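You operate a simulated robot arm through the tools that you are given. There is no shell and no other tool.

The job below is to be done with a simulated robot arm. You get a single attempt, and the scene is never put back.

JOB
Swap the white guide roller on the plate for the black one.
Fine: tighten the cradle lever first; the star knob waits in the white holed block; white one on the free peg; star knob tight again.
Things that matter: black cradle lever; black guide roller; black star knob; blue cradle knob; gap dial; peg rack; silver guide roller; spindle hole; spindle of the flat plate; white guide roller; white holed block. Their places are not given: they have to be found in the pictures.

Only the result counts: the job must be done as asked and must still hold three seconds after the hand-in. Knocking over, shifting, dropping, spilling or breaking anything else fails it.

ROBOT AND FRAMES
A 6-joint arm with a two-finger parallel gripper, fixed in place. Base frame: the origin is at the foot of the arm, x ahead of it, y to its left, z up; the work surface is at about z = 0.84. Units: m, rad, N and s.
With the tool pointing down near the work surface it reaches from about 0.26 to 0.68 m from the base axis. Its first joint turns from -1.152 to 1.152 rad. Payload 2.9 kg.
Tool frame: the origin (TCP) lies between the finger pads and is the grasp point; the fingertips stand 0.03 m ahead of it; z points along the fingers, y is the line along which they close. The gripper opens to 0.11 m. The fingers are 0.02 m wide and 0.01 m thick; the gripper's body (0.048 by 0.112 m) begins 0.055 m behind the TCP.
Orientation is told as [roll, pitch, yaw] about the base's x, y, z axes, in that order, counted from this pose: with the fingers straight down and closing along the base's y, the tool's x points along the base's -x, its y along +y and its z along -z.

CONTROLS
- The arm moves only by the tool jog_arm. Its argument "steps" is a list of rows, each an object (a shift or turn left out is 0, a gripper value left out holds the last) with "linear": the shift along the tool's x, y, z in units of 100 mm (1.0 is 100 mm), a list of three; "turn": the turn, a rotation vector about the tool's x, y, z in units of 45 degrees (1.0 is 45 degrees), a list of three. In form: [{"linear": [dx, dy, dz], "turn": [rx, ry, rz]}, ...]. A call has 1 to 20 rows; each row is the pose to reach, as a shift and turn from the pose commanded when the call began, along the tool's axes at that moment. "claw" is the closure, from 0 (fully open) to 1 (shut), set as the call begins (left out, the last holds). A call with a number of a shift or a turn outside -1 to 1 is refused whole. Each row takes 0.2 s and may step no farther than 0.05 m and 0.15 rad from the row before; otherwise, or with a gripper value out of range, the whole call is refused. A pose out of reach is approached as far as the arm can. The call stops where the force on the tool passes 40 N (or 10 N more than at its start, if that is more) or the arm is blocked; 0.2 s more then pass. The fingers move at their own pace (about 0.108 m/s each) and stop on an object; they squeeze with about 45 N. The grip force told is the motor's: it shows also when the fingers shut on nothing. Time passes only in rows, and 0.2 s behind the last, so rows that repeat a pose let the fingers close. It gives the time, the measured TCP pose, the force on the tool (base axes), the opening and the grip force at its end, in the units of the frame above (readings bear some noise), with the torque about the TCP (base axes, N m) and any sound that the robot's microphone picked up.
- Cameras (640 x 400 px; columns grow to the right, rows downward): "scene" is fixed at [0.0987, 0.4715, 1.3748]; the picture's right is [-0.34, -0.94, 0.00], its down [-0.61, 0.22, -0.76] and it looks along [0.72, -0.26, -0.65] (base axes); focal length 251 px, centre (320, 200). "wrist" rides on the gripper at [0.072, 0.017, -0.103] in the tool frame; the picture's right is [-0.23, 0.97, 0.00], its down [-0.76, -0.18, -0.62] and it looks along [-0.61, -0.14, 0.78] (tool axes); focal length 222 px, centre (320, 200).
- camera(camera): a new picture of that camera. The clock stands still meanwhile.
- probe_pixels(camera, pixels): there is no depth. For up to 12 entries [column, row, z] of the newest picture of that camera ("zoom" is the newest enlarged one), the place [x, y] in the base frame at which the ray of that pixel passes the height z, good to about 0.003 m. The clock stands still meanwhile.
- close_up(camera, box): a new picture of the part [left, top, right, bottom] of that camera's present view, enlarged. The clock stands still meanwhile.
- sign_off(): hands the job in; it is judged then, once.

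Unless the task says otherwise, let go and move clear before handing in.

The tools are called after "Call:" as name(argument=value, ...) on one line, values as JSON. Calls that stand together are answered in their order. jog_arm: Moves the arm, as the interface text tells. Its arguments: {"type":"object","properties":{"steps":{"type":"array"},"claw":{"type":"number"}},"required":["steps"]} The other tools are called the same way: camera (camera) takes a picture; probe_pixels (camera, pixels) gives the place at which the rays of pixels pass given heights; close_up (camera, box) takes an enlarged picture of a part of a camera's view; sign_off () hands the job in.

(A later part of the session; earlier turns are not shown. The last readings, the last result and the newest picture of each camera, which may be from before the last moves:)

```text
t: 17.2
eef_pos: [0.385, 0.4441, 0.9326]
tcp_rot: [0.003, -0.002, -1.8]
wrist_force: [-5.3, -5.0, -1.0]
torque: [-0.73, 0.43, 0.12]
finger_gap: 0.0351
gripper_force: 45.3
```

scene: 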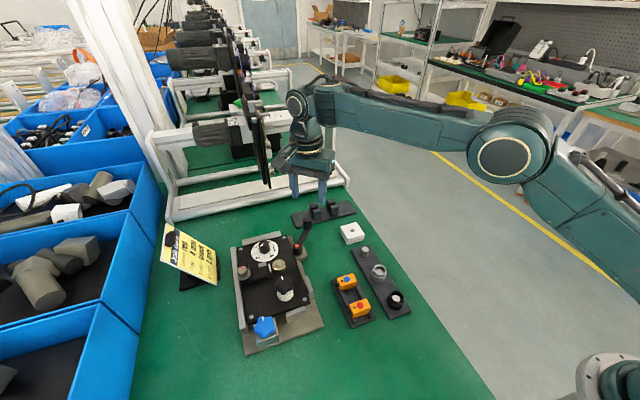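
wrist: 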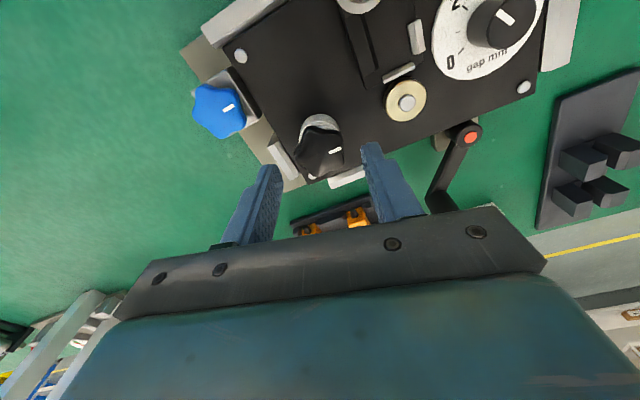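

The side load is now about 7 N. I'll start unscrewing counterclockwise (seen from above) by 45°, following the slightly offset axis.

Call:
jog_arm(steps=[{"linear": [-0.0024, 0.0002, 0], "turn": [0, 0, -0.1667]}, {"linear": [-0.0047, 0.0006, 0], "turn": [0, 0, -0.3333]}, {"linear": [-0.0069, 0.0014, 0], "turn": [0, 0, -0.5]}, {"linear": [-0.009, 0.0024, 0], "turn": [0, 0, -0.6667]}, {"linear": [-0.011, 0.0037, 0], "turn": [0, 0, -0.8333]}, {"linear": [-0.0127, 0.0053, 0], "turn": [0, 0, -1.0]}])

Call:
camera(camera="wrist")

Call:
close_up(camera="scene", box=[255, 240, 325, 310])

```text
t: 18.6
eef_pos: [0.3849, 0.4467, 0.9322]
tcp_rot: [0.003, -0.002, -1.008]
wrist_force: [2.2, 3.8, 4.7]
torque: [0.17, -0.02, -0.03]
finger_gap: 0.035
gripper_force: 44.9
```

```text
taken
```

wrist: 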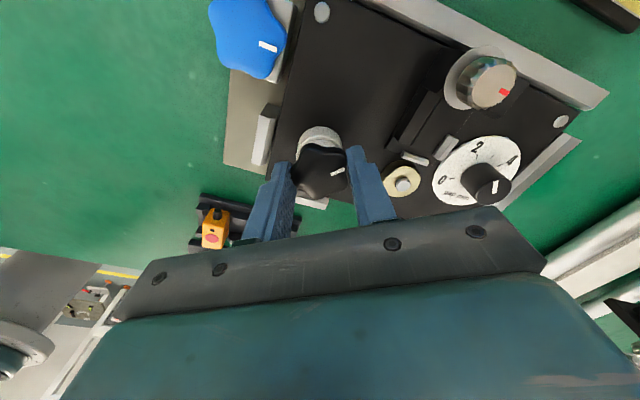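

```text
5.71 times, centred on (290, 275) of scene
```

zoom: 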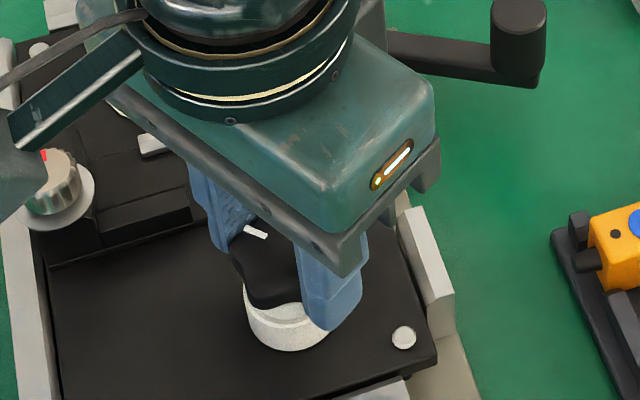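

The knob turns with the fingers, with its mark still by the right finger, and the plate has not moved. I'll continue 45° more with a slight lift.

Call:
jog_arm(steps=[{"linear": [-0.0024, 0.0002, 0], "turn": [0, 0, -0.1667]}, {"linear": [-0.0047, 0.0006, 0], "turn": [0, 0, -0.3333]}, {"linear": [-0.0069, 0.0014, -0.001], "turn": [0, 0, -0.5]}, {"linear": [-0.009, 0.0024, -0.001], "turn": [0, 0, -0.6667]}, {"linear": [-0.011, 0.0037, -0.0015], "turn": [0, 0, -0.8333]}, {"linear": [-0.0127, 0.0053, -0.002], "turn": [0, 0, -1.0]}])

Call:
jog_arm(steps=[{"linear": [-0.0024, 0.0002, 0], "turn": [0, 0, -0.1667]}, {"linear": [-0.0047, 0.0006, 0], "turn": [0, 0, -0.3333]}, {"linear": [-0.0069, 0.0014, -0.001], "turn": [0, 0, -0.5]}, {"linear": [-0.009, 0.0024, -0.001], "turn": [0, 0, -0.6667]}, {"linear": [-0.011, 0.0037, -0.0015], "turn": [0, 0, -0.8333]}, {"linear": [-0.0127, 0.0053, -0.002], "turn": [0, 0, -1.0]}])

Call:
close_up(camera="scene", box=[255, 240, 325, 310])

```text
t: 20.0
eef_pos: [0.3854, 0.4461, 0.9341]
tcp_rot: [0.001, -0.004, -0.218]
wrist_force: [-10.7, 16.8, 20.7]
torque: [0.63, 0.45, -0.06]
finger_gap: 0.0348
gripper_force: 45.3
```

```text
t: 21.4
eef_pos: [0.3862, 0.4438, 0.9354]
tcp_rot: [-0.003, -0.006, 0.568]
wrist_force: [-18.0, 13.5, 29.6]
torque: [0.33, 0.5, -0.03]
finger_gap: 0.035
gripper_force: 44.7
```

```text
5.71 times, centred on (290, 275) of scene
```

zoom: 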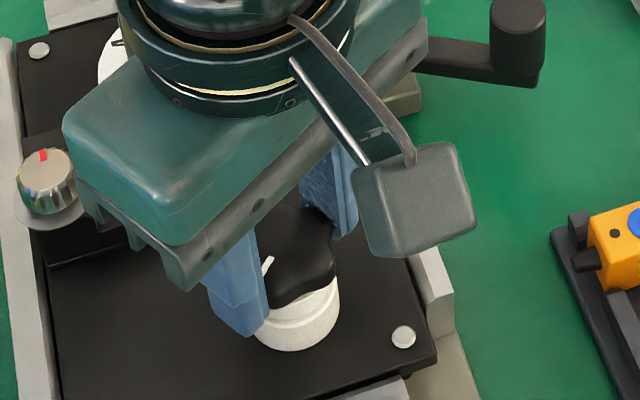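

Fz has climbed to about 30 N: the knob is rising on its thread faster than I lift. I'll relieve by lifting 2.5 mm and easing sideways 1 mm.

Call:
jog_arm(steps=[{"linear": [0.003, 0.006, -0.012]}, {"linear": [0.004, 0.012, -0.025]}])

```text
t: 22.0
eef_pos: [0.3851, 0.4449, 0.9358]
tcp_rot: [-0.004, 0.001, 0.563]
wrist_force: [-14.3, 11.2, 15.8]
torque: [0.82, -0.35, -0.02]
finger_gap: 0.0352
gripper_force: 45.0
```

Call:
jog_arm(steps=[{"linear": [0.002, 0.005, -0.01]}, {"linear": [0.004, 0.01, -0.025]}])

Call:
close_up(camera="scene", box=[255, 240, 325, 310])

```text
t: 22.6
eef_pos: [0.3859, 0.444, 0.9373]
tcp_rot: [-0.003, 0.0, 0.561]
wrist_force: [-5.3, 14.3, -1.3]
torque: [0.64, -0.17, 0.03]
finger_gap: 0.0353
gripper_force: 44.5
```

```text
5.71 times, centred on (290, 275) of scene
```

zoom: 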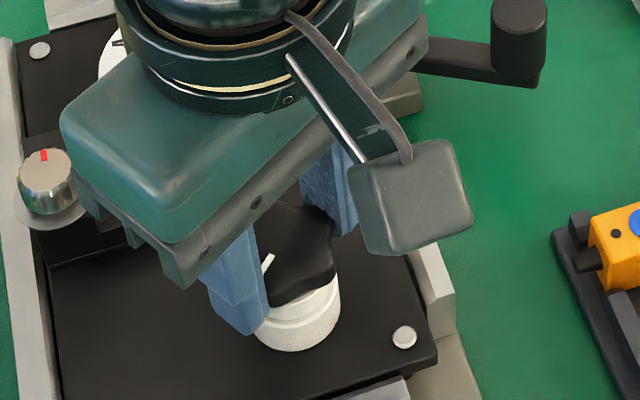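

Fz is back near zero, with a rise of roughly 1.5 mm per 45°. The side loads suggest the true axis is ≈ (0.384, 0.4455) with no rotating offset, so I'll turn another 45° about a fixed axis, shifting 1 mm in +y of the tool and lifting 1.5 mm.

Call:
jog_arm(steps=[{"linear": [0, 0.003, -0.0025], "turn": [0, 0, -0.1667]}, {"linear": [0, 0.006, -0.005], "turn": [0, 0, -0.3333]}, {"linear": [0, 0.009, -0.0075], "turn": [0, 0, -0.5]}, {"linear": [0, 0.011, -0.01], "turn": [0, 0, -0.6667]}, {"linear": [0, 0.011, -0.0125], "turn": [0, 0, -0.8333]}, {"linear": [0, 0.011, -0.015], "turn": [0, 0, -1.0]}])

Call:
close_up(camera="scene", box=[255, 240, 325, 310])

```text
t: 24.0
eef_pos: [0.3847, 0.4448, 0.9399]
tcp_rot: [0.0, 0.003, 1.347]
wrist_force: [-0.2, 0.3, -0.9]
torque: [0.0, -0.02, -0.02]
finger_gap: 0.035
gripper_force: 44.4
```

```text
5.71 times, centred on (290, 275) of scene
```

zoom: 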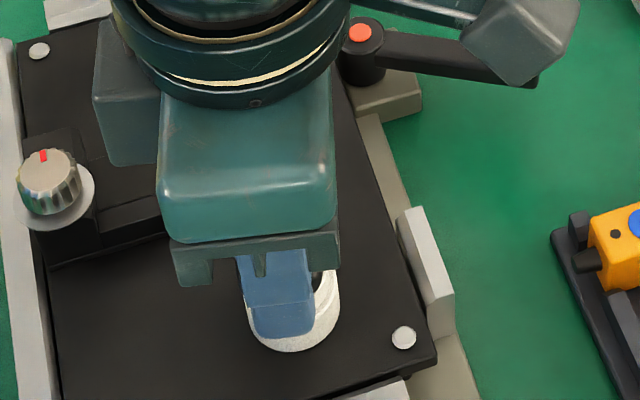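

All forces and torques dropped to about zero (Fz −0.9 N), which suggests the knob has left its thread after about 180°. I'll lift straight up in small steps and check.

Call:
jog_arm(steps=[{"linear": [0, 0, -0.05]}, {"linear": [0, 0, -0.1]}, {"linear": [0, 0, -0.15]}, {"linear": [0, 0, -0.2]}])

Call:
close_up(camera="scene", box=[255, 240, 325, 310])

Call:
camera(camera="wrist")

```text
t: 25.0
eef_pos: [0.385, 0.4462, 0.9587]
tcp_rot: [-0.004, 0.002, 1.346]
wrist_force: [0.1, 0.5, -0.9]
torque: [-0.01, -0.02, 0.0]
finger_gap: 0.0354
gripper_force: 45.1
```

```text
5.71 times, centred on (290, 275) of scene
```

zoom: 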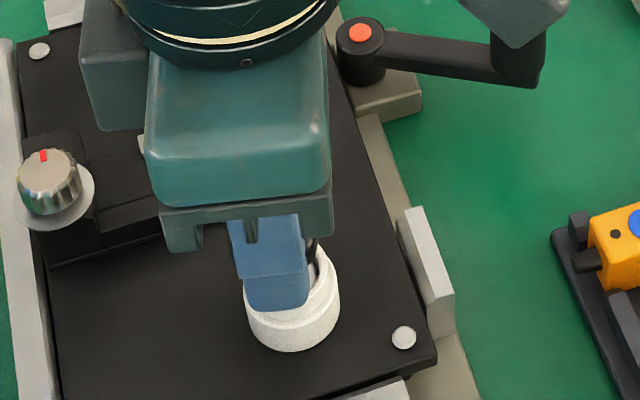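

```text
taken
```

wrist: 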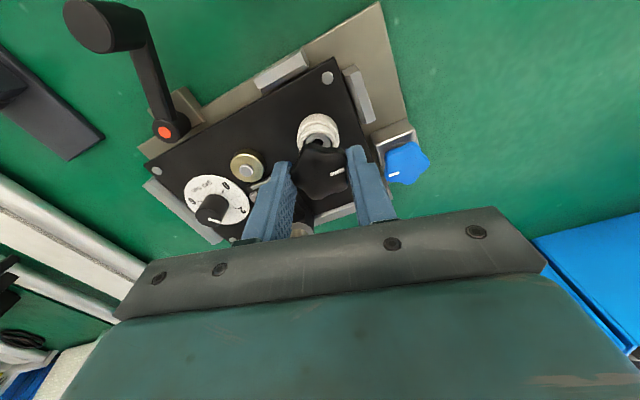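

The knob came away cleanly and the white roller stays on its spindle at wrist (320,130). I'll lift higher and take a side look at the knob's stud from the scene camera.

Call:
jog_arm(steps=[{"linear": [0, 0, -0.3]}, {"linear": [0, 0, -0.7]}])

Call:
camera(camera="scene")

Call:
close_up(camera="scene", box=[245, 210, 335, 310])

```text
t: 25.6
eef_pos: [0.3859, 0.4483, 1.0312]
tcp_rot: [-0.003, 0.003, 1.345]
wrist_force: [0.7, 0.0, 0.3]
torque: [-0.03, 0.02, 0.0]
finger_gap: 0.0351
gripper_force: 45.0
```

```text
taken
```

scene: 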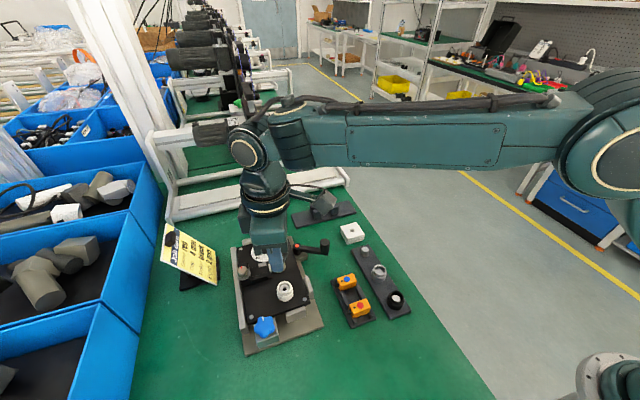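

```text
4.00 times, centred on (290, 260) of scene
```

zoom: 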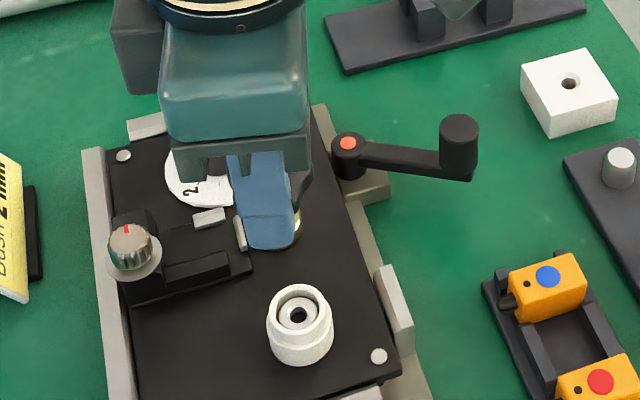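

The white roller is on its hollow spindle at zoom (300,317). The front finger hides the stud, so I'll carry the knob toward the block while turning about −72° so the fingers lie across the scene camera's view.

Call:
jog_arm(steps=[{"linear": [0.138, -0.114, 0], "turn": [0, 0, 0.16]}, {"linear": [0.276, -0.228, 0], "turn": [0, 0, 0.32]}, {"linear": [0.414, -0.342, 0], "turn": [0, 0, 0.48]}, {"linear": [0.552, -0.456, 0], "turn": [0, 0, 0.64]}, {"linear": [0.69, -0.569, 0], "turn": [0, 0, 0.8]}])

Call:
jog_arm(steps=[{"linear": [0.03, -0.186, 0], "turn": [0, 0, 0.16]}, {"linear": [0.06, -0.373, 0], "turn": [0, 0, 0.32]}, {"linear": [0.09, -0.559, 0], "turn": [0, 0, 0.48]}, {"linear": [0.12, -0.746, 0], "turn": [0, 0, 0.64]}, {"linear": [0.149, -0.932, 0], "turn": [0, 0, 0.8]}])

Call:
camera(camera="scene")

Call:
close_up(camera="scene", box=[285, 150, 395, 270])

```text
t: 26.8
eef_pos: [0.4245, 0.367, 1.0286]
tcp_rot: [-0.003, 0.0, 0.716]
wrist_force: [-0.5, -0.4, 0.1]
torque: [0.01, -0.01, -0.02]
finger_gap: 0.0353
gripper_force: 44.8
```

```text
t: 28.0
eef_pos: [0.4746, 0.2868, 1.0304]
tcp_rot: [-0.004, -0.002, 0.086]
wrist_force: [0.3, 0.2, -0.8]
torque: [-0.06, 0.0, -0.01]
finger_gap: 0.0348
gripper_force: 45.0
```

```text
taken
```

scene: 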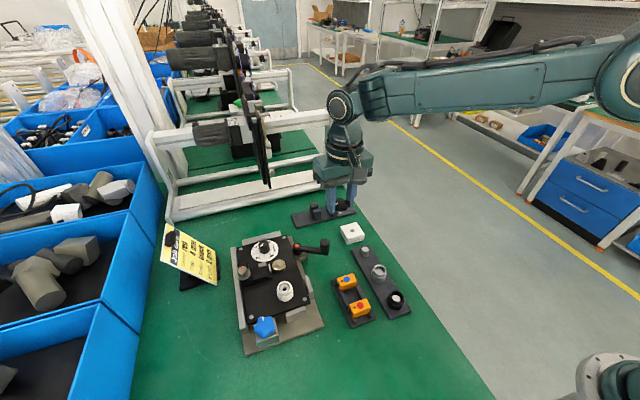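

```text
3.33 times, centred on (340, 210) of scene
```

zoom: 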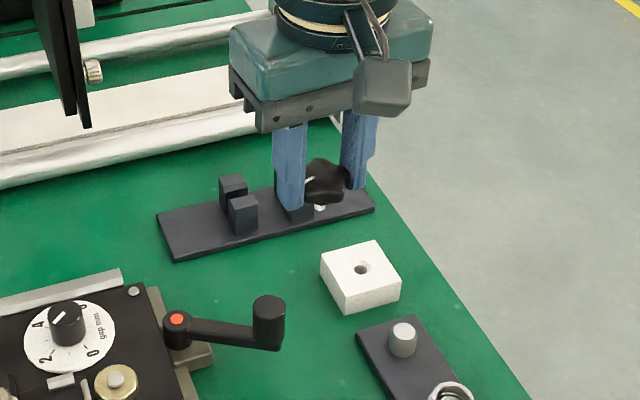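

Call:
close_up(camera="scene", box=[320, 180, 365, 220])

Call:
camera(camera="wrist")

```text
10.00 times, centred on (342, 200) of scene
```

zoom: 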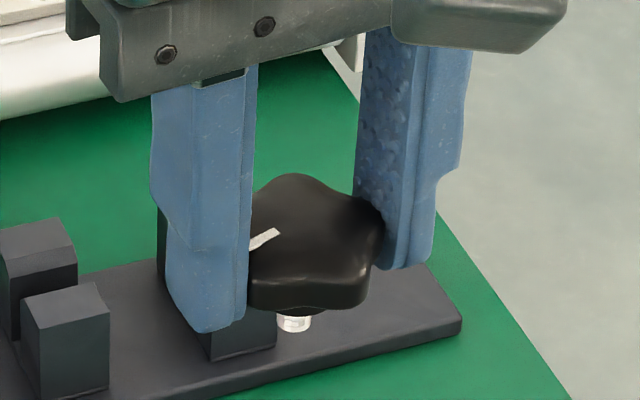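

```text
taken
```

wrist: 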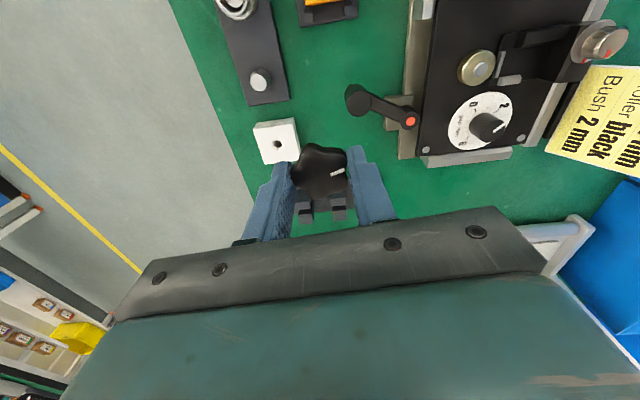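

The knob shows a short black hub and a silver stud at zoom (293,322), with the stud's end ≈ 47 mm below the TCP and the finger tips well above the hub's underside. Now I'll locate the block's hole exactly in both views.

Call:
close_up(camera="wrist", box=[245, 110, 310, 170])

Call:
close_up(camera="scene", box=[335, 215, 370, 250])

```text
6.67 times, centred on (278, 140) of wrist
```

zoom: 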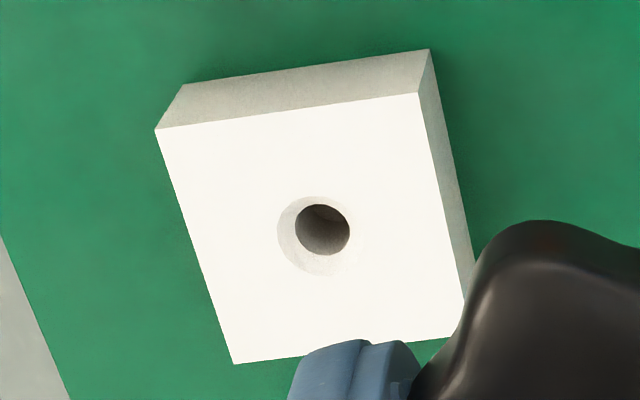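

```text
11.43 times, centred on (352, 232) of scene
```

zoom: 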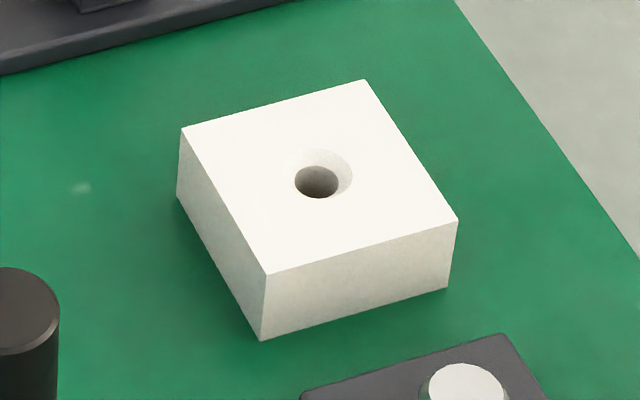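

Both views agree that the hole is at ≈ (0.520, 0.2246) with the block top at z ≈ 0.859. I'll check the knob's centring in the grip with a wrist close-up and average some probes.

Call:
close_up(camera="wrist", box=[250, 110, 400, 220])

Call:
probe_pixels(camera="wrist", pixels=[[277.6, 145.6, 0.859], [277.6, 145.6, 0.859], [277.6, 145.6, 0.859], [277.6, 145.6, 0.859], [277.6, 145.6, 0.858], [277.6, 145.6, 0.86]])

Call:
probe_pixels(camera="scene", pixels=[[352.0, 229.7, 0.859], [352.0, 229.7, 0.859], [352.0, 229.7, 0.859], [352.0, 229.7, 0.858], [352.0, 229.7, 0.86], [339.3, 212.2, 0.985], [339.3, 212.2, 0.985], [339.3, 212.2, 0.985]])

```text
3.64 times, centred on (325, 165) of wrist
```

zoom: 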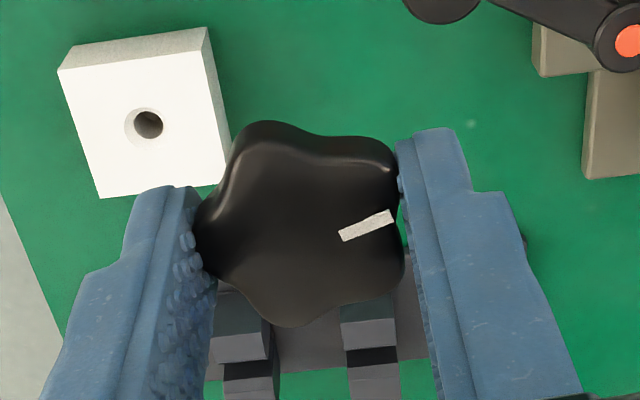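

```text
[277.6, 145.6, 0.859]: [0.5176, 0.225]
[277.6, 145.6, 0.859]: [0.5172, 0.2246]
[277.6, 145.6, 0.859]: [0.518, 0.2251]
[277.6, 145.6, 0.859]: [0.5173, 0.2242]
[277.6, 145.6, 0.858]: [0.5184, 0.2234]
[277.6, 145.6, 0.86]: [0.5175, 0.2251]
```

```text
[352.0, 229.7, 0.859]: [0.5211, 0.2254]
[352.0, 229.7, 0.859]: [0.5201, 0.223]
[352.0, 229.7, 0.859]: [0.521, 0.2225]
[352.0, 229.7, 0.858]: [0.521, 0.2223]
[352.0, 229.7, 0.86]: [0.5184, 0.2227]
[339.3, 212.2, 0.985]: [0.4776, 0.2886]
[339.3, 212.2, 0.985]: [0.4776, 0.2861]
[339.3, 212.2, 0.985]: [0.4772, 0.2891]
```

The averages put the hole near (0.519, 0.2243), and the knob axis sits about 1.3 mm toward +y from the TCP. I'll move over the hole and come down to z ≈ 0.94 for a relative check.

Call:
jog_arm(steps=[{"linear": [-0.19, -0.336, 0]}, {"linear": [-0.387, -0.672, 0]}, {"linear": [-0.387, -0.672, 0.4]}, {"linear": [-0.387, -0.672, 0.8]}, {"linear": [-0.387, -0.672, 0.9]}])

Call:
close_up(camera="scene", box=[330, 195, 380, 250])

Call:
close_up(camera="wrist", box=[250, 110, 400, 220])

```text
t: 29.2
eef_pos: [0.5202, 0.2221, 0.9392]
tcp_rot: [-0.002, -0.003, 0.089]
wrist_force: [0.6, -0.6, -0.6]
torque: [0.0, 0.0, -0.01]
finger_gap: 0.0351
gripper_force: 45.0
```

```text
7.27 times, centred on (355, 222) of scene
```

zoom: 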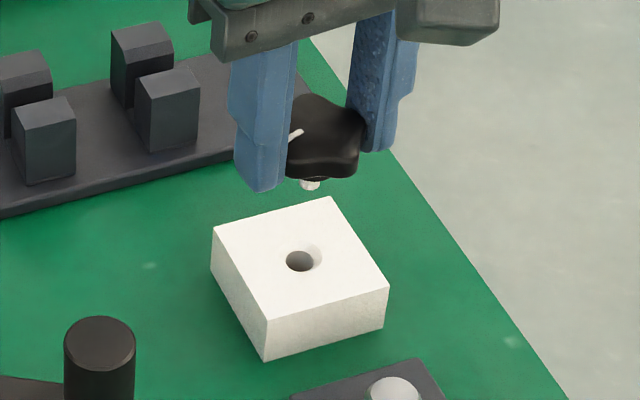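

```text
3.64 times, centred on (325, 165) of wrist
```

zoom: 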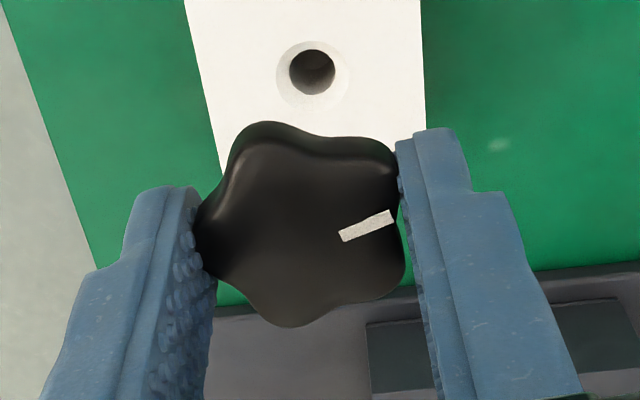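

The stud at zoom (310,185) is nearly above the chamfered hole at (302,258). The wrist view asks for about +2 mm in y and the scene about +0.7 mm, so I'll shift +1.5 mm and lower to z ≈ 0.907.

Call:
jog_arm(steps=[{"linear": [0.005, 0.015, 0.1]}, {"linear": [0.005, 0.015, 0.2]}, {"linear": [0.005, 0.015, 0.3]}, {"linear": [0.005, 0.015, 0.32]}])

Call:
close_up(camera="scene", box=[330, 205, 380, 250])

Call:
close_up(camera="wrist", box=[250, 90, 400, 200])

```text
t: 30.2
eef_pos: [0.5196, 0.2249, 0.9079]
tcp_rot: [-0.003, -0.002, 0.088]
wrist_force: [-0.3, 0.1, -0.4]
torque: [-0.05, -0.01, -0.02]
finger_gap: 0.0353
gripper_force: 44.9
```

```text
8.89 times, centred on (355, 228) of scene
```

zoom: 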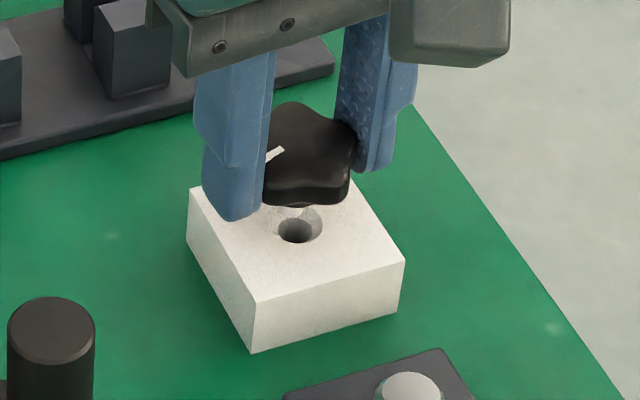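

```text
3.64 times, centred on (325, 145) of wrist
```

zoom: 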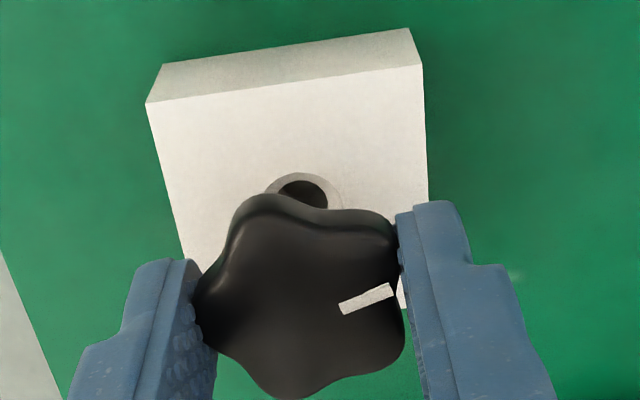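

Call:
close_up(camera="scene", box=[342, 218, 364, 236])

```text
16.00 times, centred on (353, 227) of scene
```

zoom: 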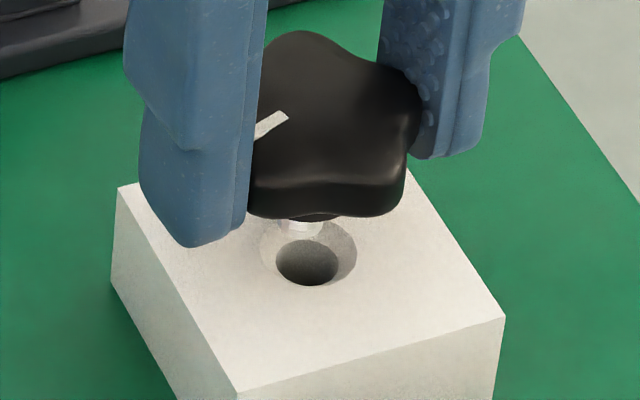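

The stud tip at zoom (305,236) is just above the chamfered hole at (308,255), and they line up. I'll lower slowly and watch the force.

Call:
jog_arm(steps=[{"linear": [0, 0, 0.03]}, {"linear": [0, 0, 0.06]}, {"linear": [0, 0, 0.09]}, {"linear": [0, 0, 0.12]}])

Call:
close_up(camera="scene", box=[342, 218, 364, 236])

```text
t: 31.2
eef_pos: [0.5173, 0.224, 0.8954]
tcp_rot: [-0.004, 0.005, 0.091]
wrist_force: [-16.6, 0.9, 4.1]
torque: [0.08, 0.59, 0.03]
finger_gap: 0.035
gripper_force: 45.0
```

```text
16.00 times, centred on (353, 227) of scene
```

zoom: 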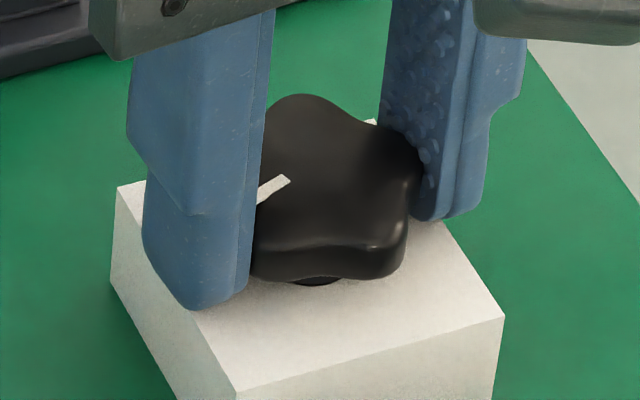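

The stud entered: the chamfer nudged it about 2 mm toward −x, giving −16.6 N, and the block's corners have not moved. I'll ease 2.2 mm toward −x to drop the side load, then read again.

Call:
jog_arm(steps=[{"linear": [0.011, 0, 0]}, {"linear": [0.022, 0, 0]}])

```text
t: 31.8
eef_pos: [0.5175, 0.2231, 0.8962]
tcp_rot: [-0.004, 0.0, 0.089]
wrist_force: [-8.5, 1.8, -2.9]
torque: [0.05, 0.32, 0.01]
finger_gap: 0.0354
gripper_force: 44.7
```

Call:
jog_arm(steps=[{"linear": [0.012, -0.002, 0]}, {"linear": [0.022, -0.003, 0]}])

```text
t: 32.4
eef_pos: [0.5158, 0.2226, 0.8966]
tcp_rot: [-0.003, -0.004, 0.089]
wrist_force: [0.7, 0.1, 0.0]
torque: [-0.03, 0.0, 0.0]
finger_gap: 0.0351
gripper_force: 45.0
```

The forces are gone. I'll lower further in 1 mm steps until the hub seats on the block.

Call:
jog_arm(steps=[{"linear": [0, 0, 0.01]}, {"linear": [0, 0, 0.02]}, {"linear": [0, 0, 0.03]}])

Call:
close_up(camera="scene", box=[342, 218, 364, 236])

```text
t: 33.2
eef_pos: [0.5139, 0.2232, 0.8944]
tcp_rot: [-0.003, -0.004, 0.089]
wrist_force: [-5.3, -1.9, 15.7]
torque: [-0.01, 0.22, 0.02]
finger_gap: 0.0351
gripper_force: 44.8
```

```text
16.00 times, centred on (353, 227) of scene
```

zoom: 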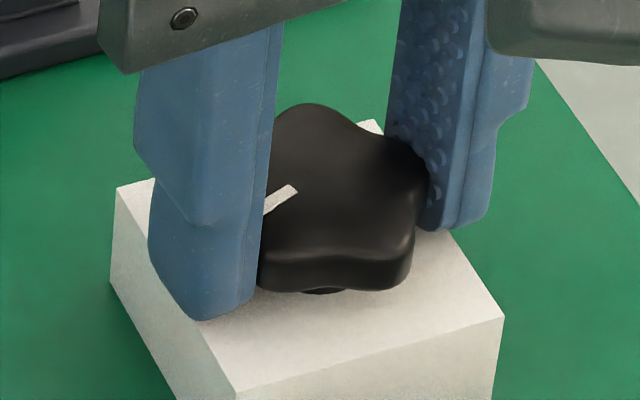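

Fz rose to +15.7 N, so the knob's hub is seated on the block. I'll unload by raising 2 mm and then open the fingers.

Call:
jog_arm(steps=[{"linear": [0.006, 0, -0.01]}, {"linear": [0.006, 0, -0.02]}])

Call:
jog_arm(steps=[{"linear": [0, 0, 0]}, {"linear": [0, 0, 0]}], claw=0.5)

Call:
close_up(camera="scene", box=[335, 210, 370, 245])

```text
t: 33.8
eef_pos: [0.5145, 0.2229, 0.8943]
tcp_rot: [-0.002, -0.005, 0.089]
wrist_force: [3.4, 2.4, 3.7]
torque: [0.09, -0.11, -0.03]
finger_gap: 0.0354
gripper_force: 45.3
```

```text
t: 34.4
eef_pos: [0.5146, 0.2229, 0.8948]
tcp_rot: [-0.004, -0.001, 0.09]
wrist_force: [-0.6, 0.8, -0.1]
torque: [0.02, 0.0, 0.01]
finger_gap: 0.055
gripper_force: 0.0
```

```text
11.43 times, centred on (352, 228) of scene
```

zoom: 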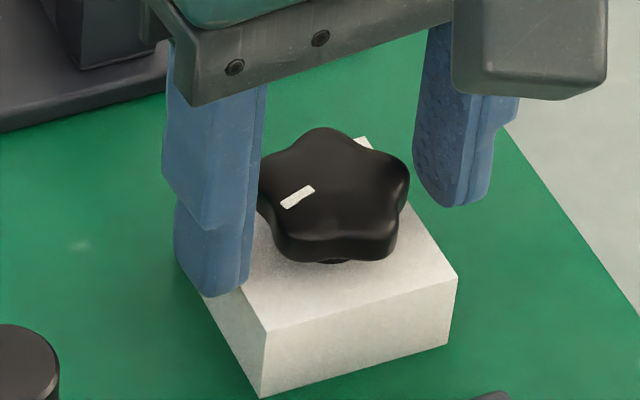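

The knob now rests in the white block. I'll rise straight up and check.

Call:
jog_arm(steps=[{"linear": [0, 0, -0.2]}, {"linear": [0, 0, -0.5]}, {"linear": [0, 0, -0.9]}])

Call:
camera(camera="wrist")

Call:
close_up(camera="scene", box=[320, 200, 420, 320])

```text
t: 35.2
eef_pos: [0.5142, 0.2244, 0.9848]
tcp_rot: [-0.004, -0.002, 0.089]
wrist_force: [-0.9, -1.3, 0.1]
torque: [-0.01, 0.01, 0.02]
finger_gap: 0.055
gripper_force: 0.0
```

```text
taken
```

wrist: 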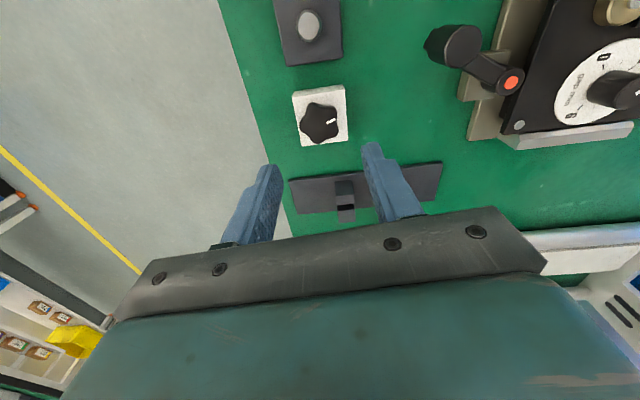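

```text
3.33 times, centred on (370, 260) of scene
```

zoom: 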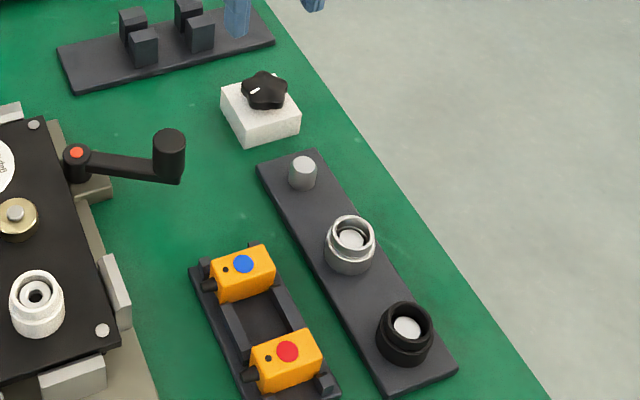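

The knob stands in the block and nothing else moved. Now for the white roller: I'll move to a spot where the wrist camera looks nearly straight down on it, with the fingers along base y (yaw 0), which keeps clear of the holder and rails.

Call:
jog_arm(steps=[{"linear": [0.1, 0.33, -0.1], "turn": [0, 0, 0.05]}, {"linear": [0.2, 0.66, -0.2], "turn": [0, 0, 0.113]}, {"linear": [0.3, 1.0, -0.2], "turn": [0, 0, 0.113]}])

Call:
jog_arm(steps=[{"linear": [0.15, 0.4, 0]}, {"linear": [0.3, 0.8, 0]}, {"linear": [0.45, 1.0, 0]}])

Call:
camera(camera="wrist")

```text
t: 36.0
eef_pos: [0.4746, 0.3215, 1.0038]
tcp_rot: [-0.003, -0.004, 0.0]
wrist_force: [-0.1, 0.1, -0.2]
torque: [-0.01, -0.01, 0.0]
finger_gap: 0.0551
gripper_force: 0.1
```

```text
t: 36.8
eef_pos: [0.4293, 0.4195, 1.0011]
tcp_rot: [-0.004, -0.001, 0.001]
wrist_force: [-0.7, 0.6, 0.2]
torque: [-0.01, 0.01, 0.0]
finger_gap: 0.0547
gripper_force: 0.0
```

```text
taken
```

wrist: 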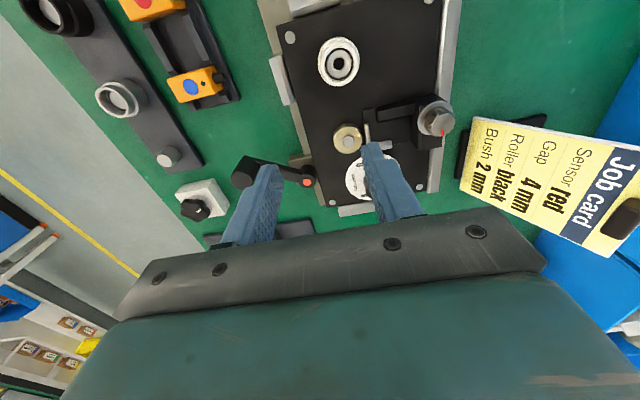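

Call:
close_up(camera="wrist", box=[300, 20, 380, 100])

Call:
close_up(camera="scene", box=[270, 275, 310, 310])

```text
5.00 times, centred on (340, 60) of wrist
```

zoom: 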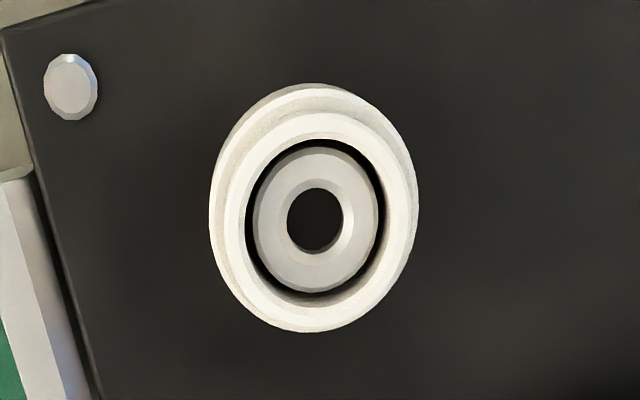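

```text
11.43 times, centred on (290, 292) of scene
```

zoom: 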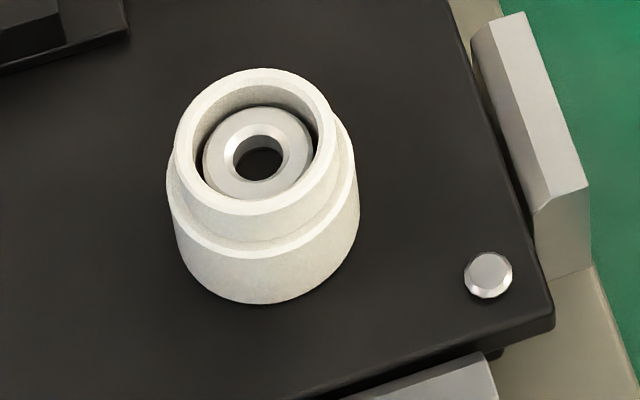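

The white roller is clear: body ⌀ about 35 mm (z 0.879–0.894), a narrower ring up to 0.904, axis ≈ (0.3867, 0.446). I'll move above it with the gripper at about a 50 mm opening.

Call:
jog_arm(steps=[{"linear": [0.213, 0.133, 0]}, {"linear": [0.426, 0.265, 0.1]}, {"linear": [0.426, 0.265, 0.4]}, {"linear": [0.426, 0.265, 0.55]}], claw=0.55)

Call:
close_up(camera="wrist", box=[240, 80, 400, 200])

Call:
close_up(camera="scene", box=[260, 255, 320, 315])

```text
t: 37.8
eef_pos: [0.3886, 0.446, 0.9486]
tcp_rot: [-0.004, -0.002, 0.0]
wrist_force: [-0.3, 0.4, 0.8]
torque: [0.0, 0.02, -0.01]
finger_gap: 0.0493
gripper_force: 0.0
```

```text
3.33 times, centred on (320, 140) of wrist
```

zoom: 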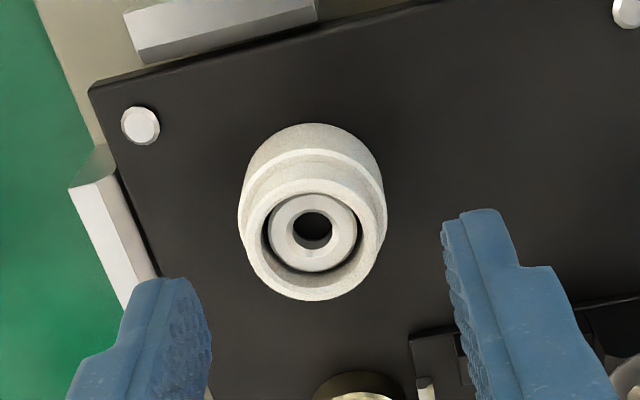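

```text
6.67 times, centred on (290, 285) of scene
```

zoom: 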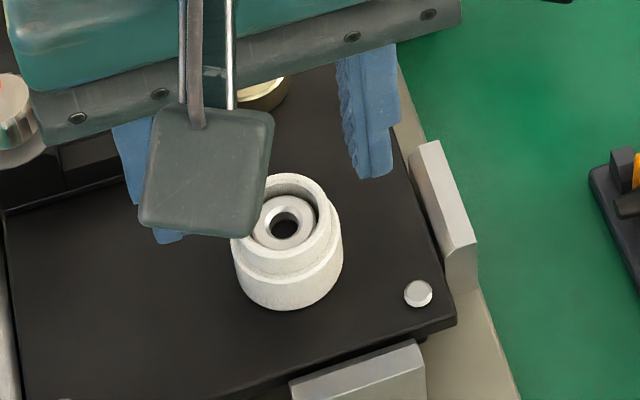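

The spindle hole at zoom (312,228) works out to be within about 1.2 mm of the tool axis. I'll shift −1 mm in y and descend so the tips sit at about z 0.883.

Call:
jog_arm(steps=[{"linear": [0, -0.01, 0.12]}, {"linear": [0, -0.01, 0.24]}, {"linear": [0, -0.01, 0.355]}])

Call:
close_up(camera="wrist", box=[240, 80, 400, 200])

```text
t: 38.6
eef_pos: [0.3864, 0.4453, 0.9143]
tcp_rot: [-0.001, -0.002, -0.001]
wrist_force: [0.4, -0.4, 0.3]
torque: [-0.05, -0.05, -0.03]
finger_gap: 0.0495
gripper_force: 0.1
```

```text
3.33 times, centred on (320, 140) of wrist
```

zoom: 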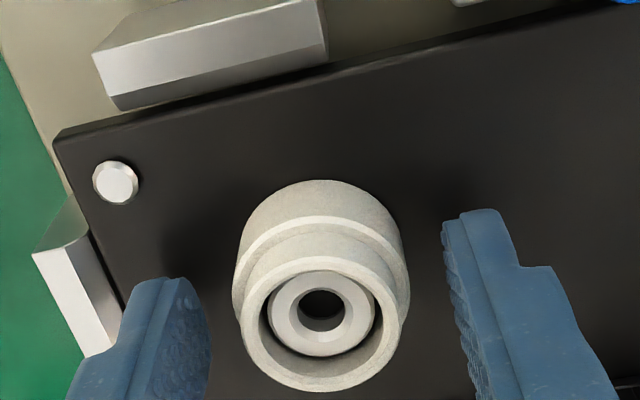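

The tips straddle the roller's body evenly. I'll close on it.

Call:
jog_arm(steps=[{"linear": [0, 0, 0]}, {"linear": [0, 0, 0]}, {"linear": [0, 0, 0]}], claw=1)

Call:
close_up(camera="wrist", box=[240, 80, 400, 200])

```text
t: 39.4
eef_pos: [0.3866, 0.4443, 0.913]
tcp_rot: [-0.001, -0.001, 0.0]
wrist_force: [0.1, 0.1, 0.0]
torque: [-0.01, 0.01, 0.01]
finger_gap: 0.0325
gripper_force: 45.4
```

```text
3.33 times, centred on (320, 140) of wrist
```

zoom: 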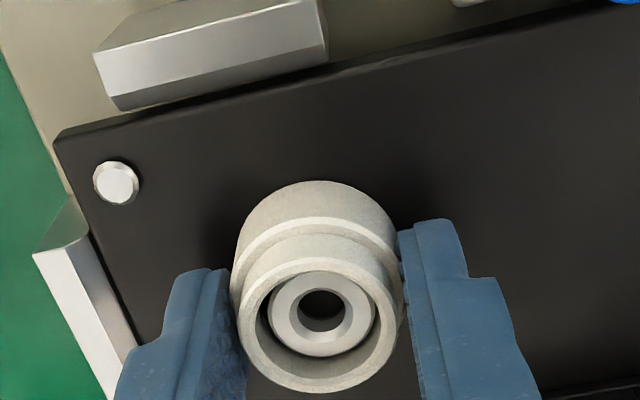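

Gripped at a 0.0325 m gap with no side load. I'll lift straight up slowly.

Call:
jog_arm(steps=[{"linear": [0, 0, -0.05]}, {"linear": [0, 0, -0.1]}, {"linear": [0, 0, -0.15]}, {"linear": [0, 0, -0.2]}, {"linear": [0, 0, -0.3]}])

Call:
close_up(camera="wrist", box=[240, 80, 400, 200])

Call:
close_up(camera="scene", box=[260, 245, 320, 315])

```text
t: 40.6
eef_pos: [0.3878, 0.4458, 0.9447]
tcp_rot: [-0.004, -0.001, 0.0]
wrist_force: [0.1, 0.2, -0.6]
torque: [-0.03, -0.03, -0.03]
finger_gap: 0.0325
gripper_force: 44.9
```

```text
3.33 times, centred on (320, 140) of wrist
```

zoom: 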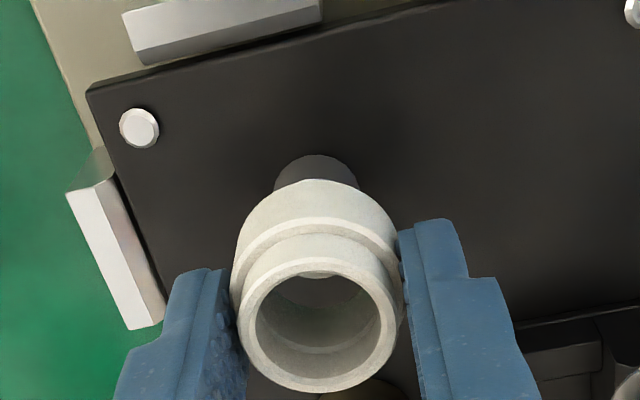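

```text
5.71 times, centred on (290, 280) of scene
```

zoom: 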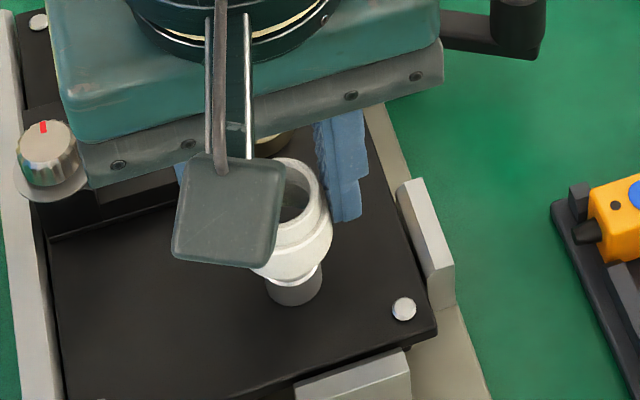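

The white roller is off the spindle. I'll raise it and carry it toward the free peg, stopping slightly beyond so the wrist camera can see the peg.

Call:
jog_arm(steps=[{"linear": [0, 0, -0.3]}, {"linear": [0, 0, -0.6]}, {"linear": [-0.2, -0.4, -0.6]}, {"linear": [-0.4, -0.8, -0.6]}, {"linear": [-0.5, -1.0, -0.6]}])

Call:
jog_arm(steps=[{"linear": [-0.2, -0.4, 0]}, {"linear": [-0.4, -0.8, 0]}, {"linear": [-0.47, -1.0, 0]}])

Call:
jog_arm(steps=[{"linear": [0, -0.21, 0]}])

Call:
camera(camera="wrist")

Call:
camera(camera="scene")

```text
t: 41.8
eef_pos: [0.4392, 0.3454, 1.0059]
tcp_rot: [-0.004, -0.001, 0.001]
wrist_force: [-0.7, 0.7, -0.6]
torque: [0.01, 0.02, -0.03]
finger_gap: 0.0325
gripper_force: 45.2
```

```text
t: 42.6
eef_pos: [0.4846, 0.2445, 1.004]
tcp_rot: [-0.002, -0.002, 0.003]
wrist_force: [0.2, 1.0, -0.3]
torque: [-0.02, 0.0, 0.01]
finger_gap: 0.0323
gripper_force: 44.7
```

```text
t: 43.0
eef_pos: [0.4834, 0.2246, 1.0052]
tcp_rot: [-0.004, -0.002, 0.001]
wrist_force: [0.3, -0.2, -0.2]
torque: [-0.04, 0.03, 0.02]
finger_gap: 0.0324
gripper_force: 44.3
```

```text
taken
```

wrist: 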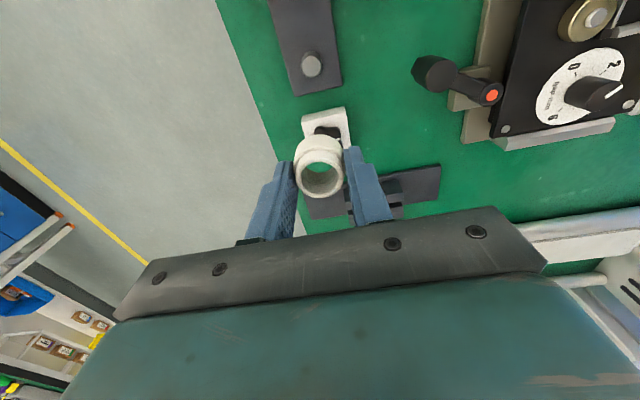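

```text
taken
```

scene: 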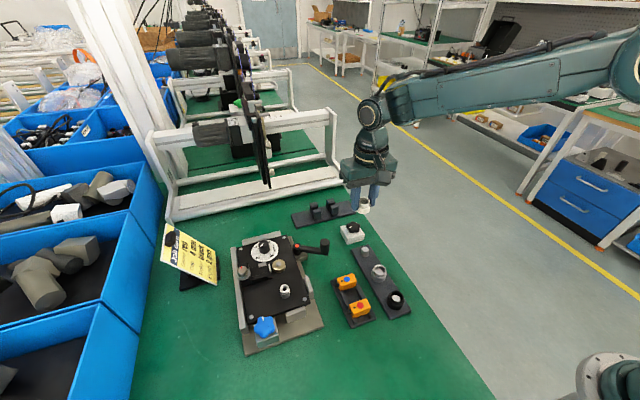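

Call:
close_up(camera="wrist", box=[270, 30, 360, 100])

Call:
close_up(camera="scene", box=[345, 235, 390, 275])

```text
5.71 times, centred on (315, 65) of wrist
```

zoom: 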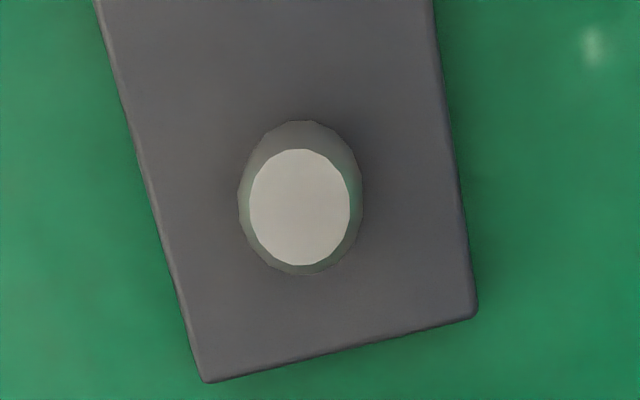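

```text
10.00 times, centred on (368, 255) of scene
```

zoom: 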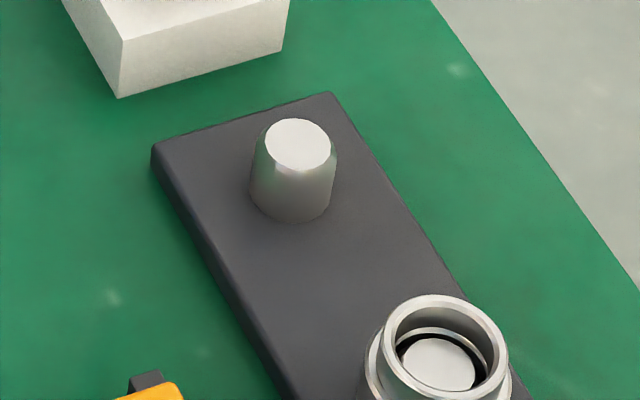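

Call:
probe_pixels(camera="wrist", pixels=[[311.5, 66.2, 0.866], [311.5, 66.2, 0.866], [311.5, 66.2, 0.866], [311.5, 66.2, 0.866], [311.5, 66.2, 0.866], [311.5, 66.2, 0.866]])

Call:
probe_pixels(camera="scene", pixels=[[365.8, 249.5, 0.866], [365.8, 249.5, 0.866], [365.8, 249.5, 0.866], [365.8, 249.5, 0.866], [365.8, 249.5, 0.87], [365.8, 249.5, 0.87], [365.8, 249.5, 0.87]])

Call:
close_up(camera="wrist", box=[240, 100, 400, 220])

Call:
close_up(camera="scene", box=[340, 180, 390, 220])

```text
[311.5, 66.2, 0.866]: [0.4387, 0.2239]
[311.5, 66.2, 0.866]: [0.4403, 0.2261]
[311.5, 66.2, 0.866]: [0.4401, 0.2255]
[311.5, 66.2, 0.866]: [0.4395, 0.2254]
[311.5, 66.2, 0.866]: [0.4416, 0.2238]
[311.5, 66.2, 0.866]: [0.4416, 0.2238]
```

```text
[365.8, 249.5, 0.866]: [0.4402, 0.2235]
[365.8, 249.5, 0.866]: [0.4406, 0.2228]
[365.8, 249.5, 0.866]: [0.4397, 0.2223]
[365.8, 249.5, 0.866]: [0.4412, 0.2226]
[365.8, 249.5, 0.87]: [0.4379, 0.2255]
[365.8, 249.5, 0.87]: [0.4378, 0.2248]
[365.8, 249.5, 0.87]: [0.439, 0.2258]
```

```text
3.33 times, centred on (320, 160) of wrist
```

zoom: 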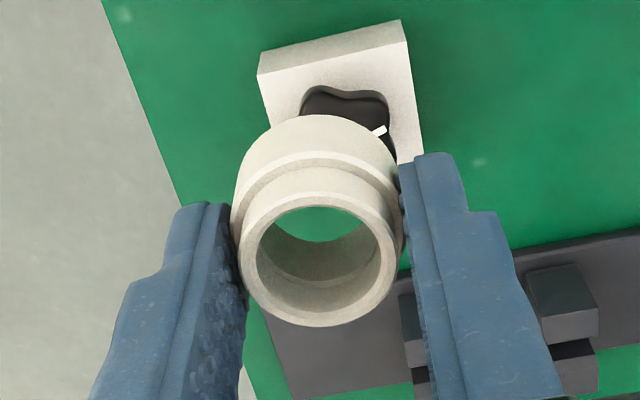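

```text
10.00 times, centred on (365, 200) of scene
```

zoom: 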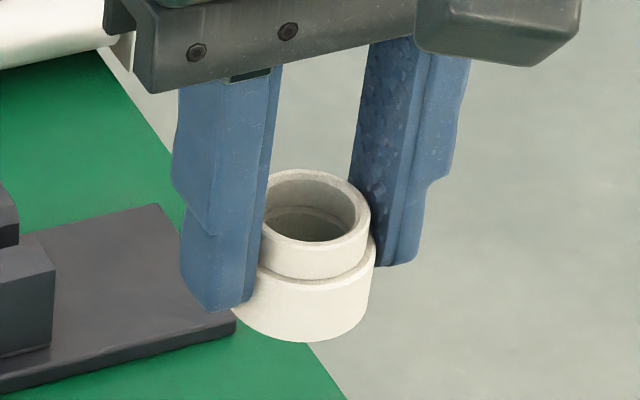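

The averages put the peg at ≈ (0.440, 0.2245) with its top at z ≈ 0.867, and the roller is within about 1 mm of the TCP with its bottom 34 mm below it. I'll move over the peg and stop about 7 mm above for a check.

Call:
jog_arm(steps=[{"linear": [0.215, -0.008, 0]}, {"linear": [0.431, -0.008, 0.1]}, {"linear": [0.431, -0.008, 0.5]}, {"linear": [0.431, -0.008, 0.85]}, {"linear": [0.431, -0.008, 0.96]}])

Call:
close_up(camera="scene", box=[340, 220, 395, 270])

Call:
close_up(camera="wrist", box=[240, 80, 400, 200])

```text
t: 44.2
eef_pos: [0.4407, 0.222, 0.9088]
tcp_rot: [-0.002, -0.003, -0.001]
wrist_force: [-0.7, 0.1, 0.1]
torque: [0.02, 0.01, -0.02]
finger_gap: 0.0322
gripper_force: 45.0
```

```text
8.00 times, centred on (368, 245) of scene
```

zoom: 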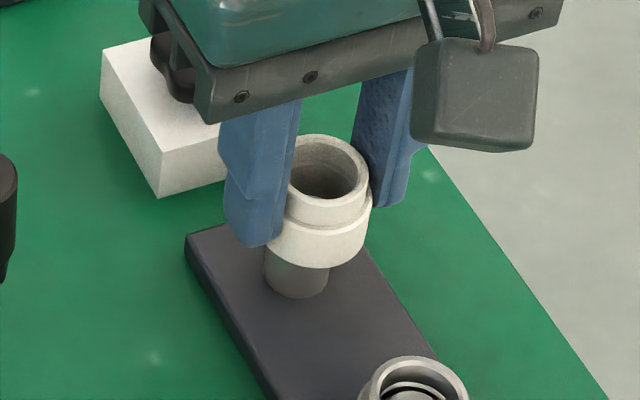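

```text
3.33 times, centred on (320, 140) of wrist
```

zoom: 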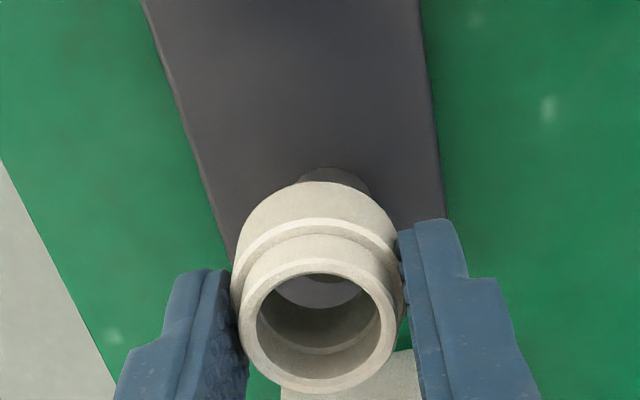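

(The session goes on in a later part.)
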